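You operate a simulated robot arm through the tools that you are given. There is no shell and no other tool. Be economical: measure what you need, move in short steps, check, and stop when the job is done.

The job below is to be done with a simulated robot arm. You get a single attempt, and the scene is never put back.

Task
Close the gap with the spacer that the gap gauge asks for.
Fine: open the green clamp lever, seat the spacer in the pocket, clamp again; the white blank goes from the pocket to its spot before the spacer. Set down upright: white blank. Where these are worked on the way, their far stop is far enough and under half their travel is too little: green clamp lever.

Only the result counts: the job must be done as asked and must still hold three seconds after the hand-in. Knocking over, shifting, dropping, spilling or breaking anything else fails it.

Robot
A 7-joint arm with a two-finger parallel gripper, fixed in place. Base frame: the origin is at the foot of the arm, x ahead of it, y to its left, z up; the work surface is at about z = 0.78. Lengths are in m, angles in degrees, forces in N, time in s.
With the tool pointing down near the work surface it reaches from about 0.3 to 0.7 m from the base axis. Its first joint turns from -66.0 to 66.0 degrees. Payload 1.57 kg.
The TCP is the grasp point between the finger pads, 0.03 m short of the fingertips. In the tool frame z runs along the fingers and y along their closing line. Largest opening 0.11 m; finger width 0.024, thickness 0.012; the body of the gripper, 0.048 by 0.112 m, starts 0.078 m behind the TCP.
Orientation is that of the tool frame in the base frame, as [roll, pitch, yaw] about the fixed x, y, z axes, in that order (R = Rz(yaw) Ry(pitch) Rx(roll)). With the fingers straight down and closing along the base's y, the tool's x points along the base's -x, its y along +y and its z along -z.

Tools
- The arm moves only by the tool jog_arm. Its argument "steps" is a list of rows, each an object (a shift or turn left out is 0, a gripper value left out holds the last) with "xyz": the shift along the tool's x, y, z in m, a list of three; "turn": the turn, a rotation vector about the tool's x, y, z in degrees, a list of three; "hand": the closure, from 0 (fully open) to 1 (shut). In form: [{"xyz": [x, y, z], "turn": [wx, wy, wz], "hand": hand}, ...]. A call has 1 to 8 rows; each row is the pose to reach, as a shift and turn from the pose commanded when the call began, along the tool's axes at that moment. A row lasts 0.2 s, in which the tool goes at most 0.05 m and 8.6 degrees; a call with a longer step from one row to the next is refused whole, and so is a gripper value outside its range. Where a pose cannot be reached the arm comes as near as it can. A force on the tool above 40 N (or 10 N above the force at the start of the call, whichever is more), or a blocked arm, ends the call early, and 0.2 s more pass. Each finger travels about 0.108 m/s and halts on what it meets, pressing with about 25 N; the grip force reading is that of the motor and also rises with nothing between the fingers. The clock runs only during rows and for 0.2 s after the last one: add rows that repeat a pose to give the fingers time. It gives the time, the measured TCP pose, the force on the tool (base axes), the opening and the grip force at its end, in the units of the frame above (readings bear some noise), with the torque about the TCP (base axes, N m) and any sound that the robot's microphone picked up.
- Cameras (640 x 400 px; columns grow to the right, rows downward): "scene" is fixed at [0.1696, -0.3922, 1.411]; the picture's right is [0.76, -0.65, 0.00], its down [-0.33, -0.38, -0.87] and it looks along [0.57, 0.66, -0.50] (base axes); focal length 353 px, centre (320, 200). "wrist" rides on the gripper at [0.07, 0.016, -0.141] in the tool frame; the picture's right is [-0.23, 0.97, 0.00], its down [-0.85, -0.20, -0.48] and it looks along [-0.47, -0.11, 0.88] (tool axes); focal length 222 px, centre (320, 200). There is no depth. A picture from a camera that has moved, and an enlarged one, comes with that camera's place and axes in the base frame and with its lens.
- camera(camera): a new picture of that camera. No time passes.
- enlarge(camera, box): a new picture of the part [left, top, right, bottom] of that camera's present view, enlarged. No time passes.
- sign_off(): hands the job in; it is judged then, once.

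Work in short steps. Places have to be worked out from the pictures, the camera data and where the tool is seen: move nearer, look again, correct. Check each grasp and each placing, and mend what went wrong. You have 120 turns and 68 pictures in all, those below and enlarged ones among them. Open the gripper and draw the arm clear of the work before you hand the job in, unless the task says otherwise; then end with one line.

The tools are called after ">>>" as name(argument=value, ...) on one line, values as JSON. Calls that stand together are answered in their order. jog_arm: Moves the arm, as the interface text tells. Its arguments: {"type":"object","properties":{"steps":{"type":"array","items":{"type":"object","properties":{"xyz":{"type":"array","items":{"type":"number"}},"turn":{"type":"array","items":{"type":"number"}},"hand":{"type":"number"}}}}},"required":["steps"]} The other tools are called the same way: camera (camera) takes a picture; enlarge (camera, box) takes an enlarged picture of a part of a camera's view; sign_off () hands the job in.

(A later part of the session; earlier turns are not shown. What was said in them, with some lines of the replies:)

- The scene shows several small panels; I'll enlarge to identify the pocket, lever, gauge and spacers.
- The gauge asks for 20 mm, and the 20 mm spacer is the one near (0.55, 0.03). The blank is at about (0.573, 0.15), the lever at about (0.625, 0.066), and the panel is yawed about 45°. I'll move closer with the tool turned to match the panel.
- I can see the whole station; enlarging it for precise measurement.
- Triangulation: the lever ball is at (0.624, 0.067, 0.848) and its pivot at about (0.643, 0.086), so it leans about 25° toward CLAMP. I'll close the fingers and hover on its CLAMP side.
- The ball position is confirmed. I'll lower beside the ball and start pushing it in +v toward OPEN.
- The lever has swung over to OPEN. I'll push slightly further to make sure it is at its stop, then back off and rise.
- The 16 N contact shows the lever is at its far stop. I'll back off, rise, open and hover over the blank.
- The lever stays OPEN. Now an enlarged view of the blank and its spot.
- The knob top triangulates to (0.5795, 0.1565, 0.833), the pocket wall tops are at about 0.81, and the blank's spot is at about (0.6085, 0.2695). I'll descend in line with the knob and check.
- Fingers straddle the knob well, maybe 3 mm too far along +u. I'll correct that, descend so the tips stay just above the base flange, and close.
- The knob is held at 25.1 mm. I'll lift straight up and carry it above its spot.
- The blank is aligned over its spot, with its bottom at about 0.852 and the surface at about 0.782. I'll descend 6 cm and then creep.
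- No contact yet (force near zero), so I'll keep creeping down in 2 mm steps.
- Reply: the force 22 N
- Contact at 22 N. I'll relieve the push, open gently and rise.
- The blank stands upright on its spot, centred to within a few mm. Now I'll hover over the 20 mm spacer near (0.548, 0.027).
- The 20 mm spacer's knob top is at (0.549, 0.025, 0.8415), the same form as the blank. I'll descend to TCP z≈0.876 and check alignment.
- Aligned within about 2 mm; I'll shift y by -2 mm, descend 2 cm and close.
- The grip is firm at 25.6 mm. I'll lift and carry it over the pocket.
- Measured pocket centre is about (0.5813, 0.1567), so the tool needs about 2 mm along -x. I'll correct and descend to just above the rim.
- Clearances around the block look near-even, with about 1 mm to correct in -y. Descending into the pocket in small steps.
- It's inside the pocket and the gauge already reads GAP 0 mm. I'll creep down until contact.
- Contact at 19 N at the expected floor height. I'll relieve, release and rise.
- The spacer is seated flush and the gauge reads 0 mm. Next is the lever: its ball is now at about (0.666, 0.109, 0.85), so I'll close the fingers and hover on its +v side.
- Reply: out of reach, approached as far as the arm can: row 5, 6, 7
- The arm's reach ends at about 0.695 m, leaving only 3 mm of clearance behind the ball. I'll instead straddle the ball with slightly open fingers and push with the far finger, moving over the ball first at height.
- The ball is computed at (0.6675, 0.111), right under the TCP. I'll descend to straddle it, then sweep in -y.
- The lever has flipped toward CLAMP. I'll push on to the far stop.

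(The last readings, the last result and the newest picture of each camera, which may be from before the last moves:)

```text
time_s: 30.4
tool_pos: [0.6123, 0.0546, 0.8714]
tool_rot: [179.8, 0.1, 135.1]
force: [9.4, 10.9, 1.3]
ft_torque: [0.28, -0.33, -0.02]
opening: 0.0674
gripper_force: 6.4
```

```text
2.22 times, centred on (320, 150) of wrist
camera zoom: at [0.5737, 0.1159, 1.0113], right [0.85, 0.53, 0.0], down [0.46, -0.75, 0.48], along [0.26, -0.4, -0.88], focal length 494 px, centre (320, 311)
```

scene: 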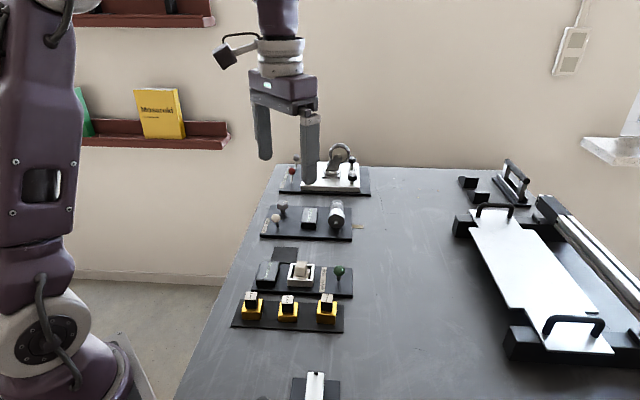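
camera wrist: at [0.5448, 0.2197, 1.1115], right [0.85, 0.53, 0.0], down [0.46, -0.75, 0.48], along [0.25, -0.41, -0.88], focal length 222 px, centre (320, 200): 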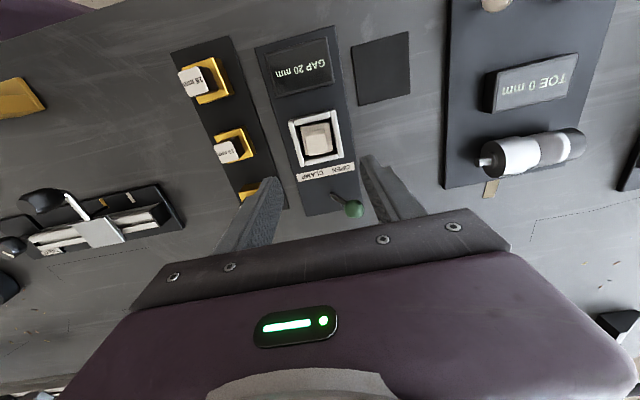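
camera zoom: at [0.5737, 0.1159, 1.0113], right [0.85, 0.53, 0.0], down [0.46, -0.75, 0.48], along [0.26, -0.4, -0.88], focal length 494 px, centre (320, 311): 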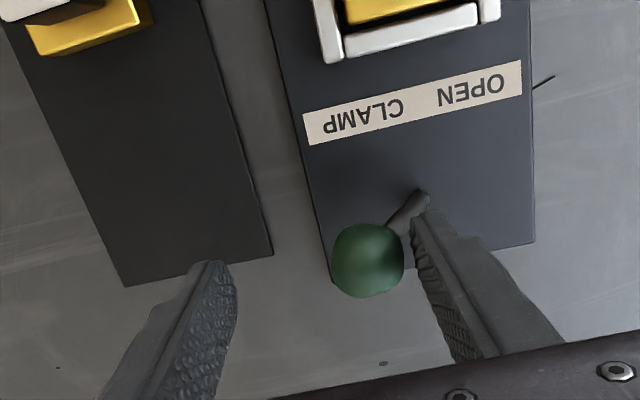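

14 N against the stop, with the finger giving slightly, so the lever is at its far stop. I'll back off, rise clear and inspect.

>>> jog_arm(steps=[{"xyz": [0, 0.014, 0], "hand": 0.5}, {"xyz": [0, 0.014, -0.03], "hand": 0.5}, {"xyz": [0, 0.014, -0.07], "hand": 0.4}, {"xyz": [0, 0, -0.11], "hand": 0.3}, {"xyz": [0.02, -0.02, -0.15], "hand": 0.2}, {"xyz": [0.05, -0.04, -0.18], "hand": 0}, {"xyz": [0.08, -0.06, -0.2], "hand": 0}])

>>> enlarge(camera="scene", box=[220, 220, 380, 330])

>>> camera(camera="wrist")

```text
time_s: 32.0
tool_pos: [0.512, 0.0665, 1.0722]
tool_rot: [179.9, 0.0, 135.0]
force: [0.5, -1.4, 0.4]
ft_torque: [0.02, -0.03, -0.01]
opening: 0.1099
gripper_force: 0.0
```

```text
3.64 times, centred on (300, 275) of scene
camera zoom: at [0.1696, -0.3922, 1.411], right [0.76, -0.65, 0.0], down [-0.33, -0.38, -0.87], along [0.57, 0.66, -0.5], focal length 1284 px, centre (393, -73)
```

zoom: 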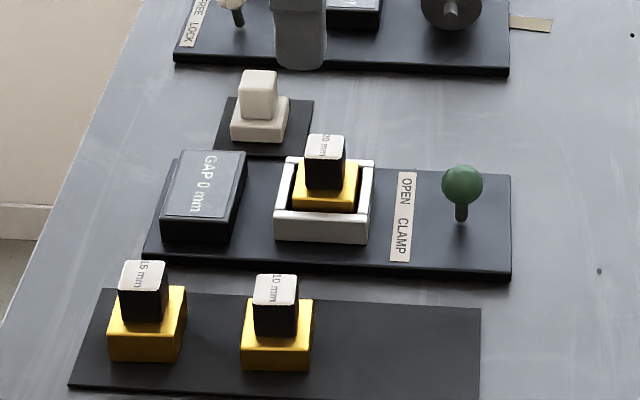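

```text
25 pictures are left
camera wrist: at [0.474, 0.1274, 1.2127], right [0.85, 0.53, 0.0], down [0.46, -0.75, 0.48], along [0.25, -0.41, -0.88], focal length 222 px, centre (320, 200)
```

wrist: 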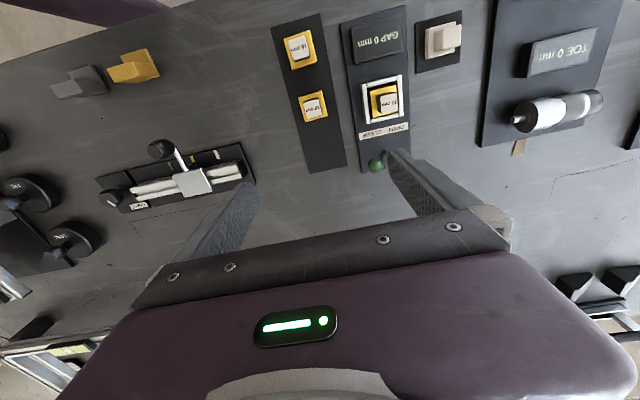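

The lever is at CLAMP, the 20 mm spacer is seated, the gauge reads 0 mm, the blank is upright on its spot and the arm is clear. Handing in.

>>> sign_off()

```text
The job is handed in.
```

I seated the 20 mm spacer in the pocket and the gauge now reads GAP 0 mm. The green lever is back at its CLAMP stop, the white blank stands upright on its spot, and the arm is open and clear.
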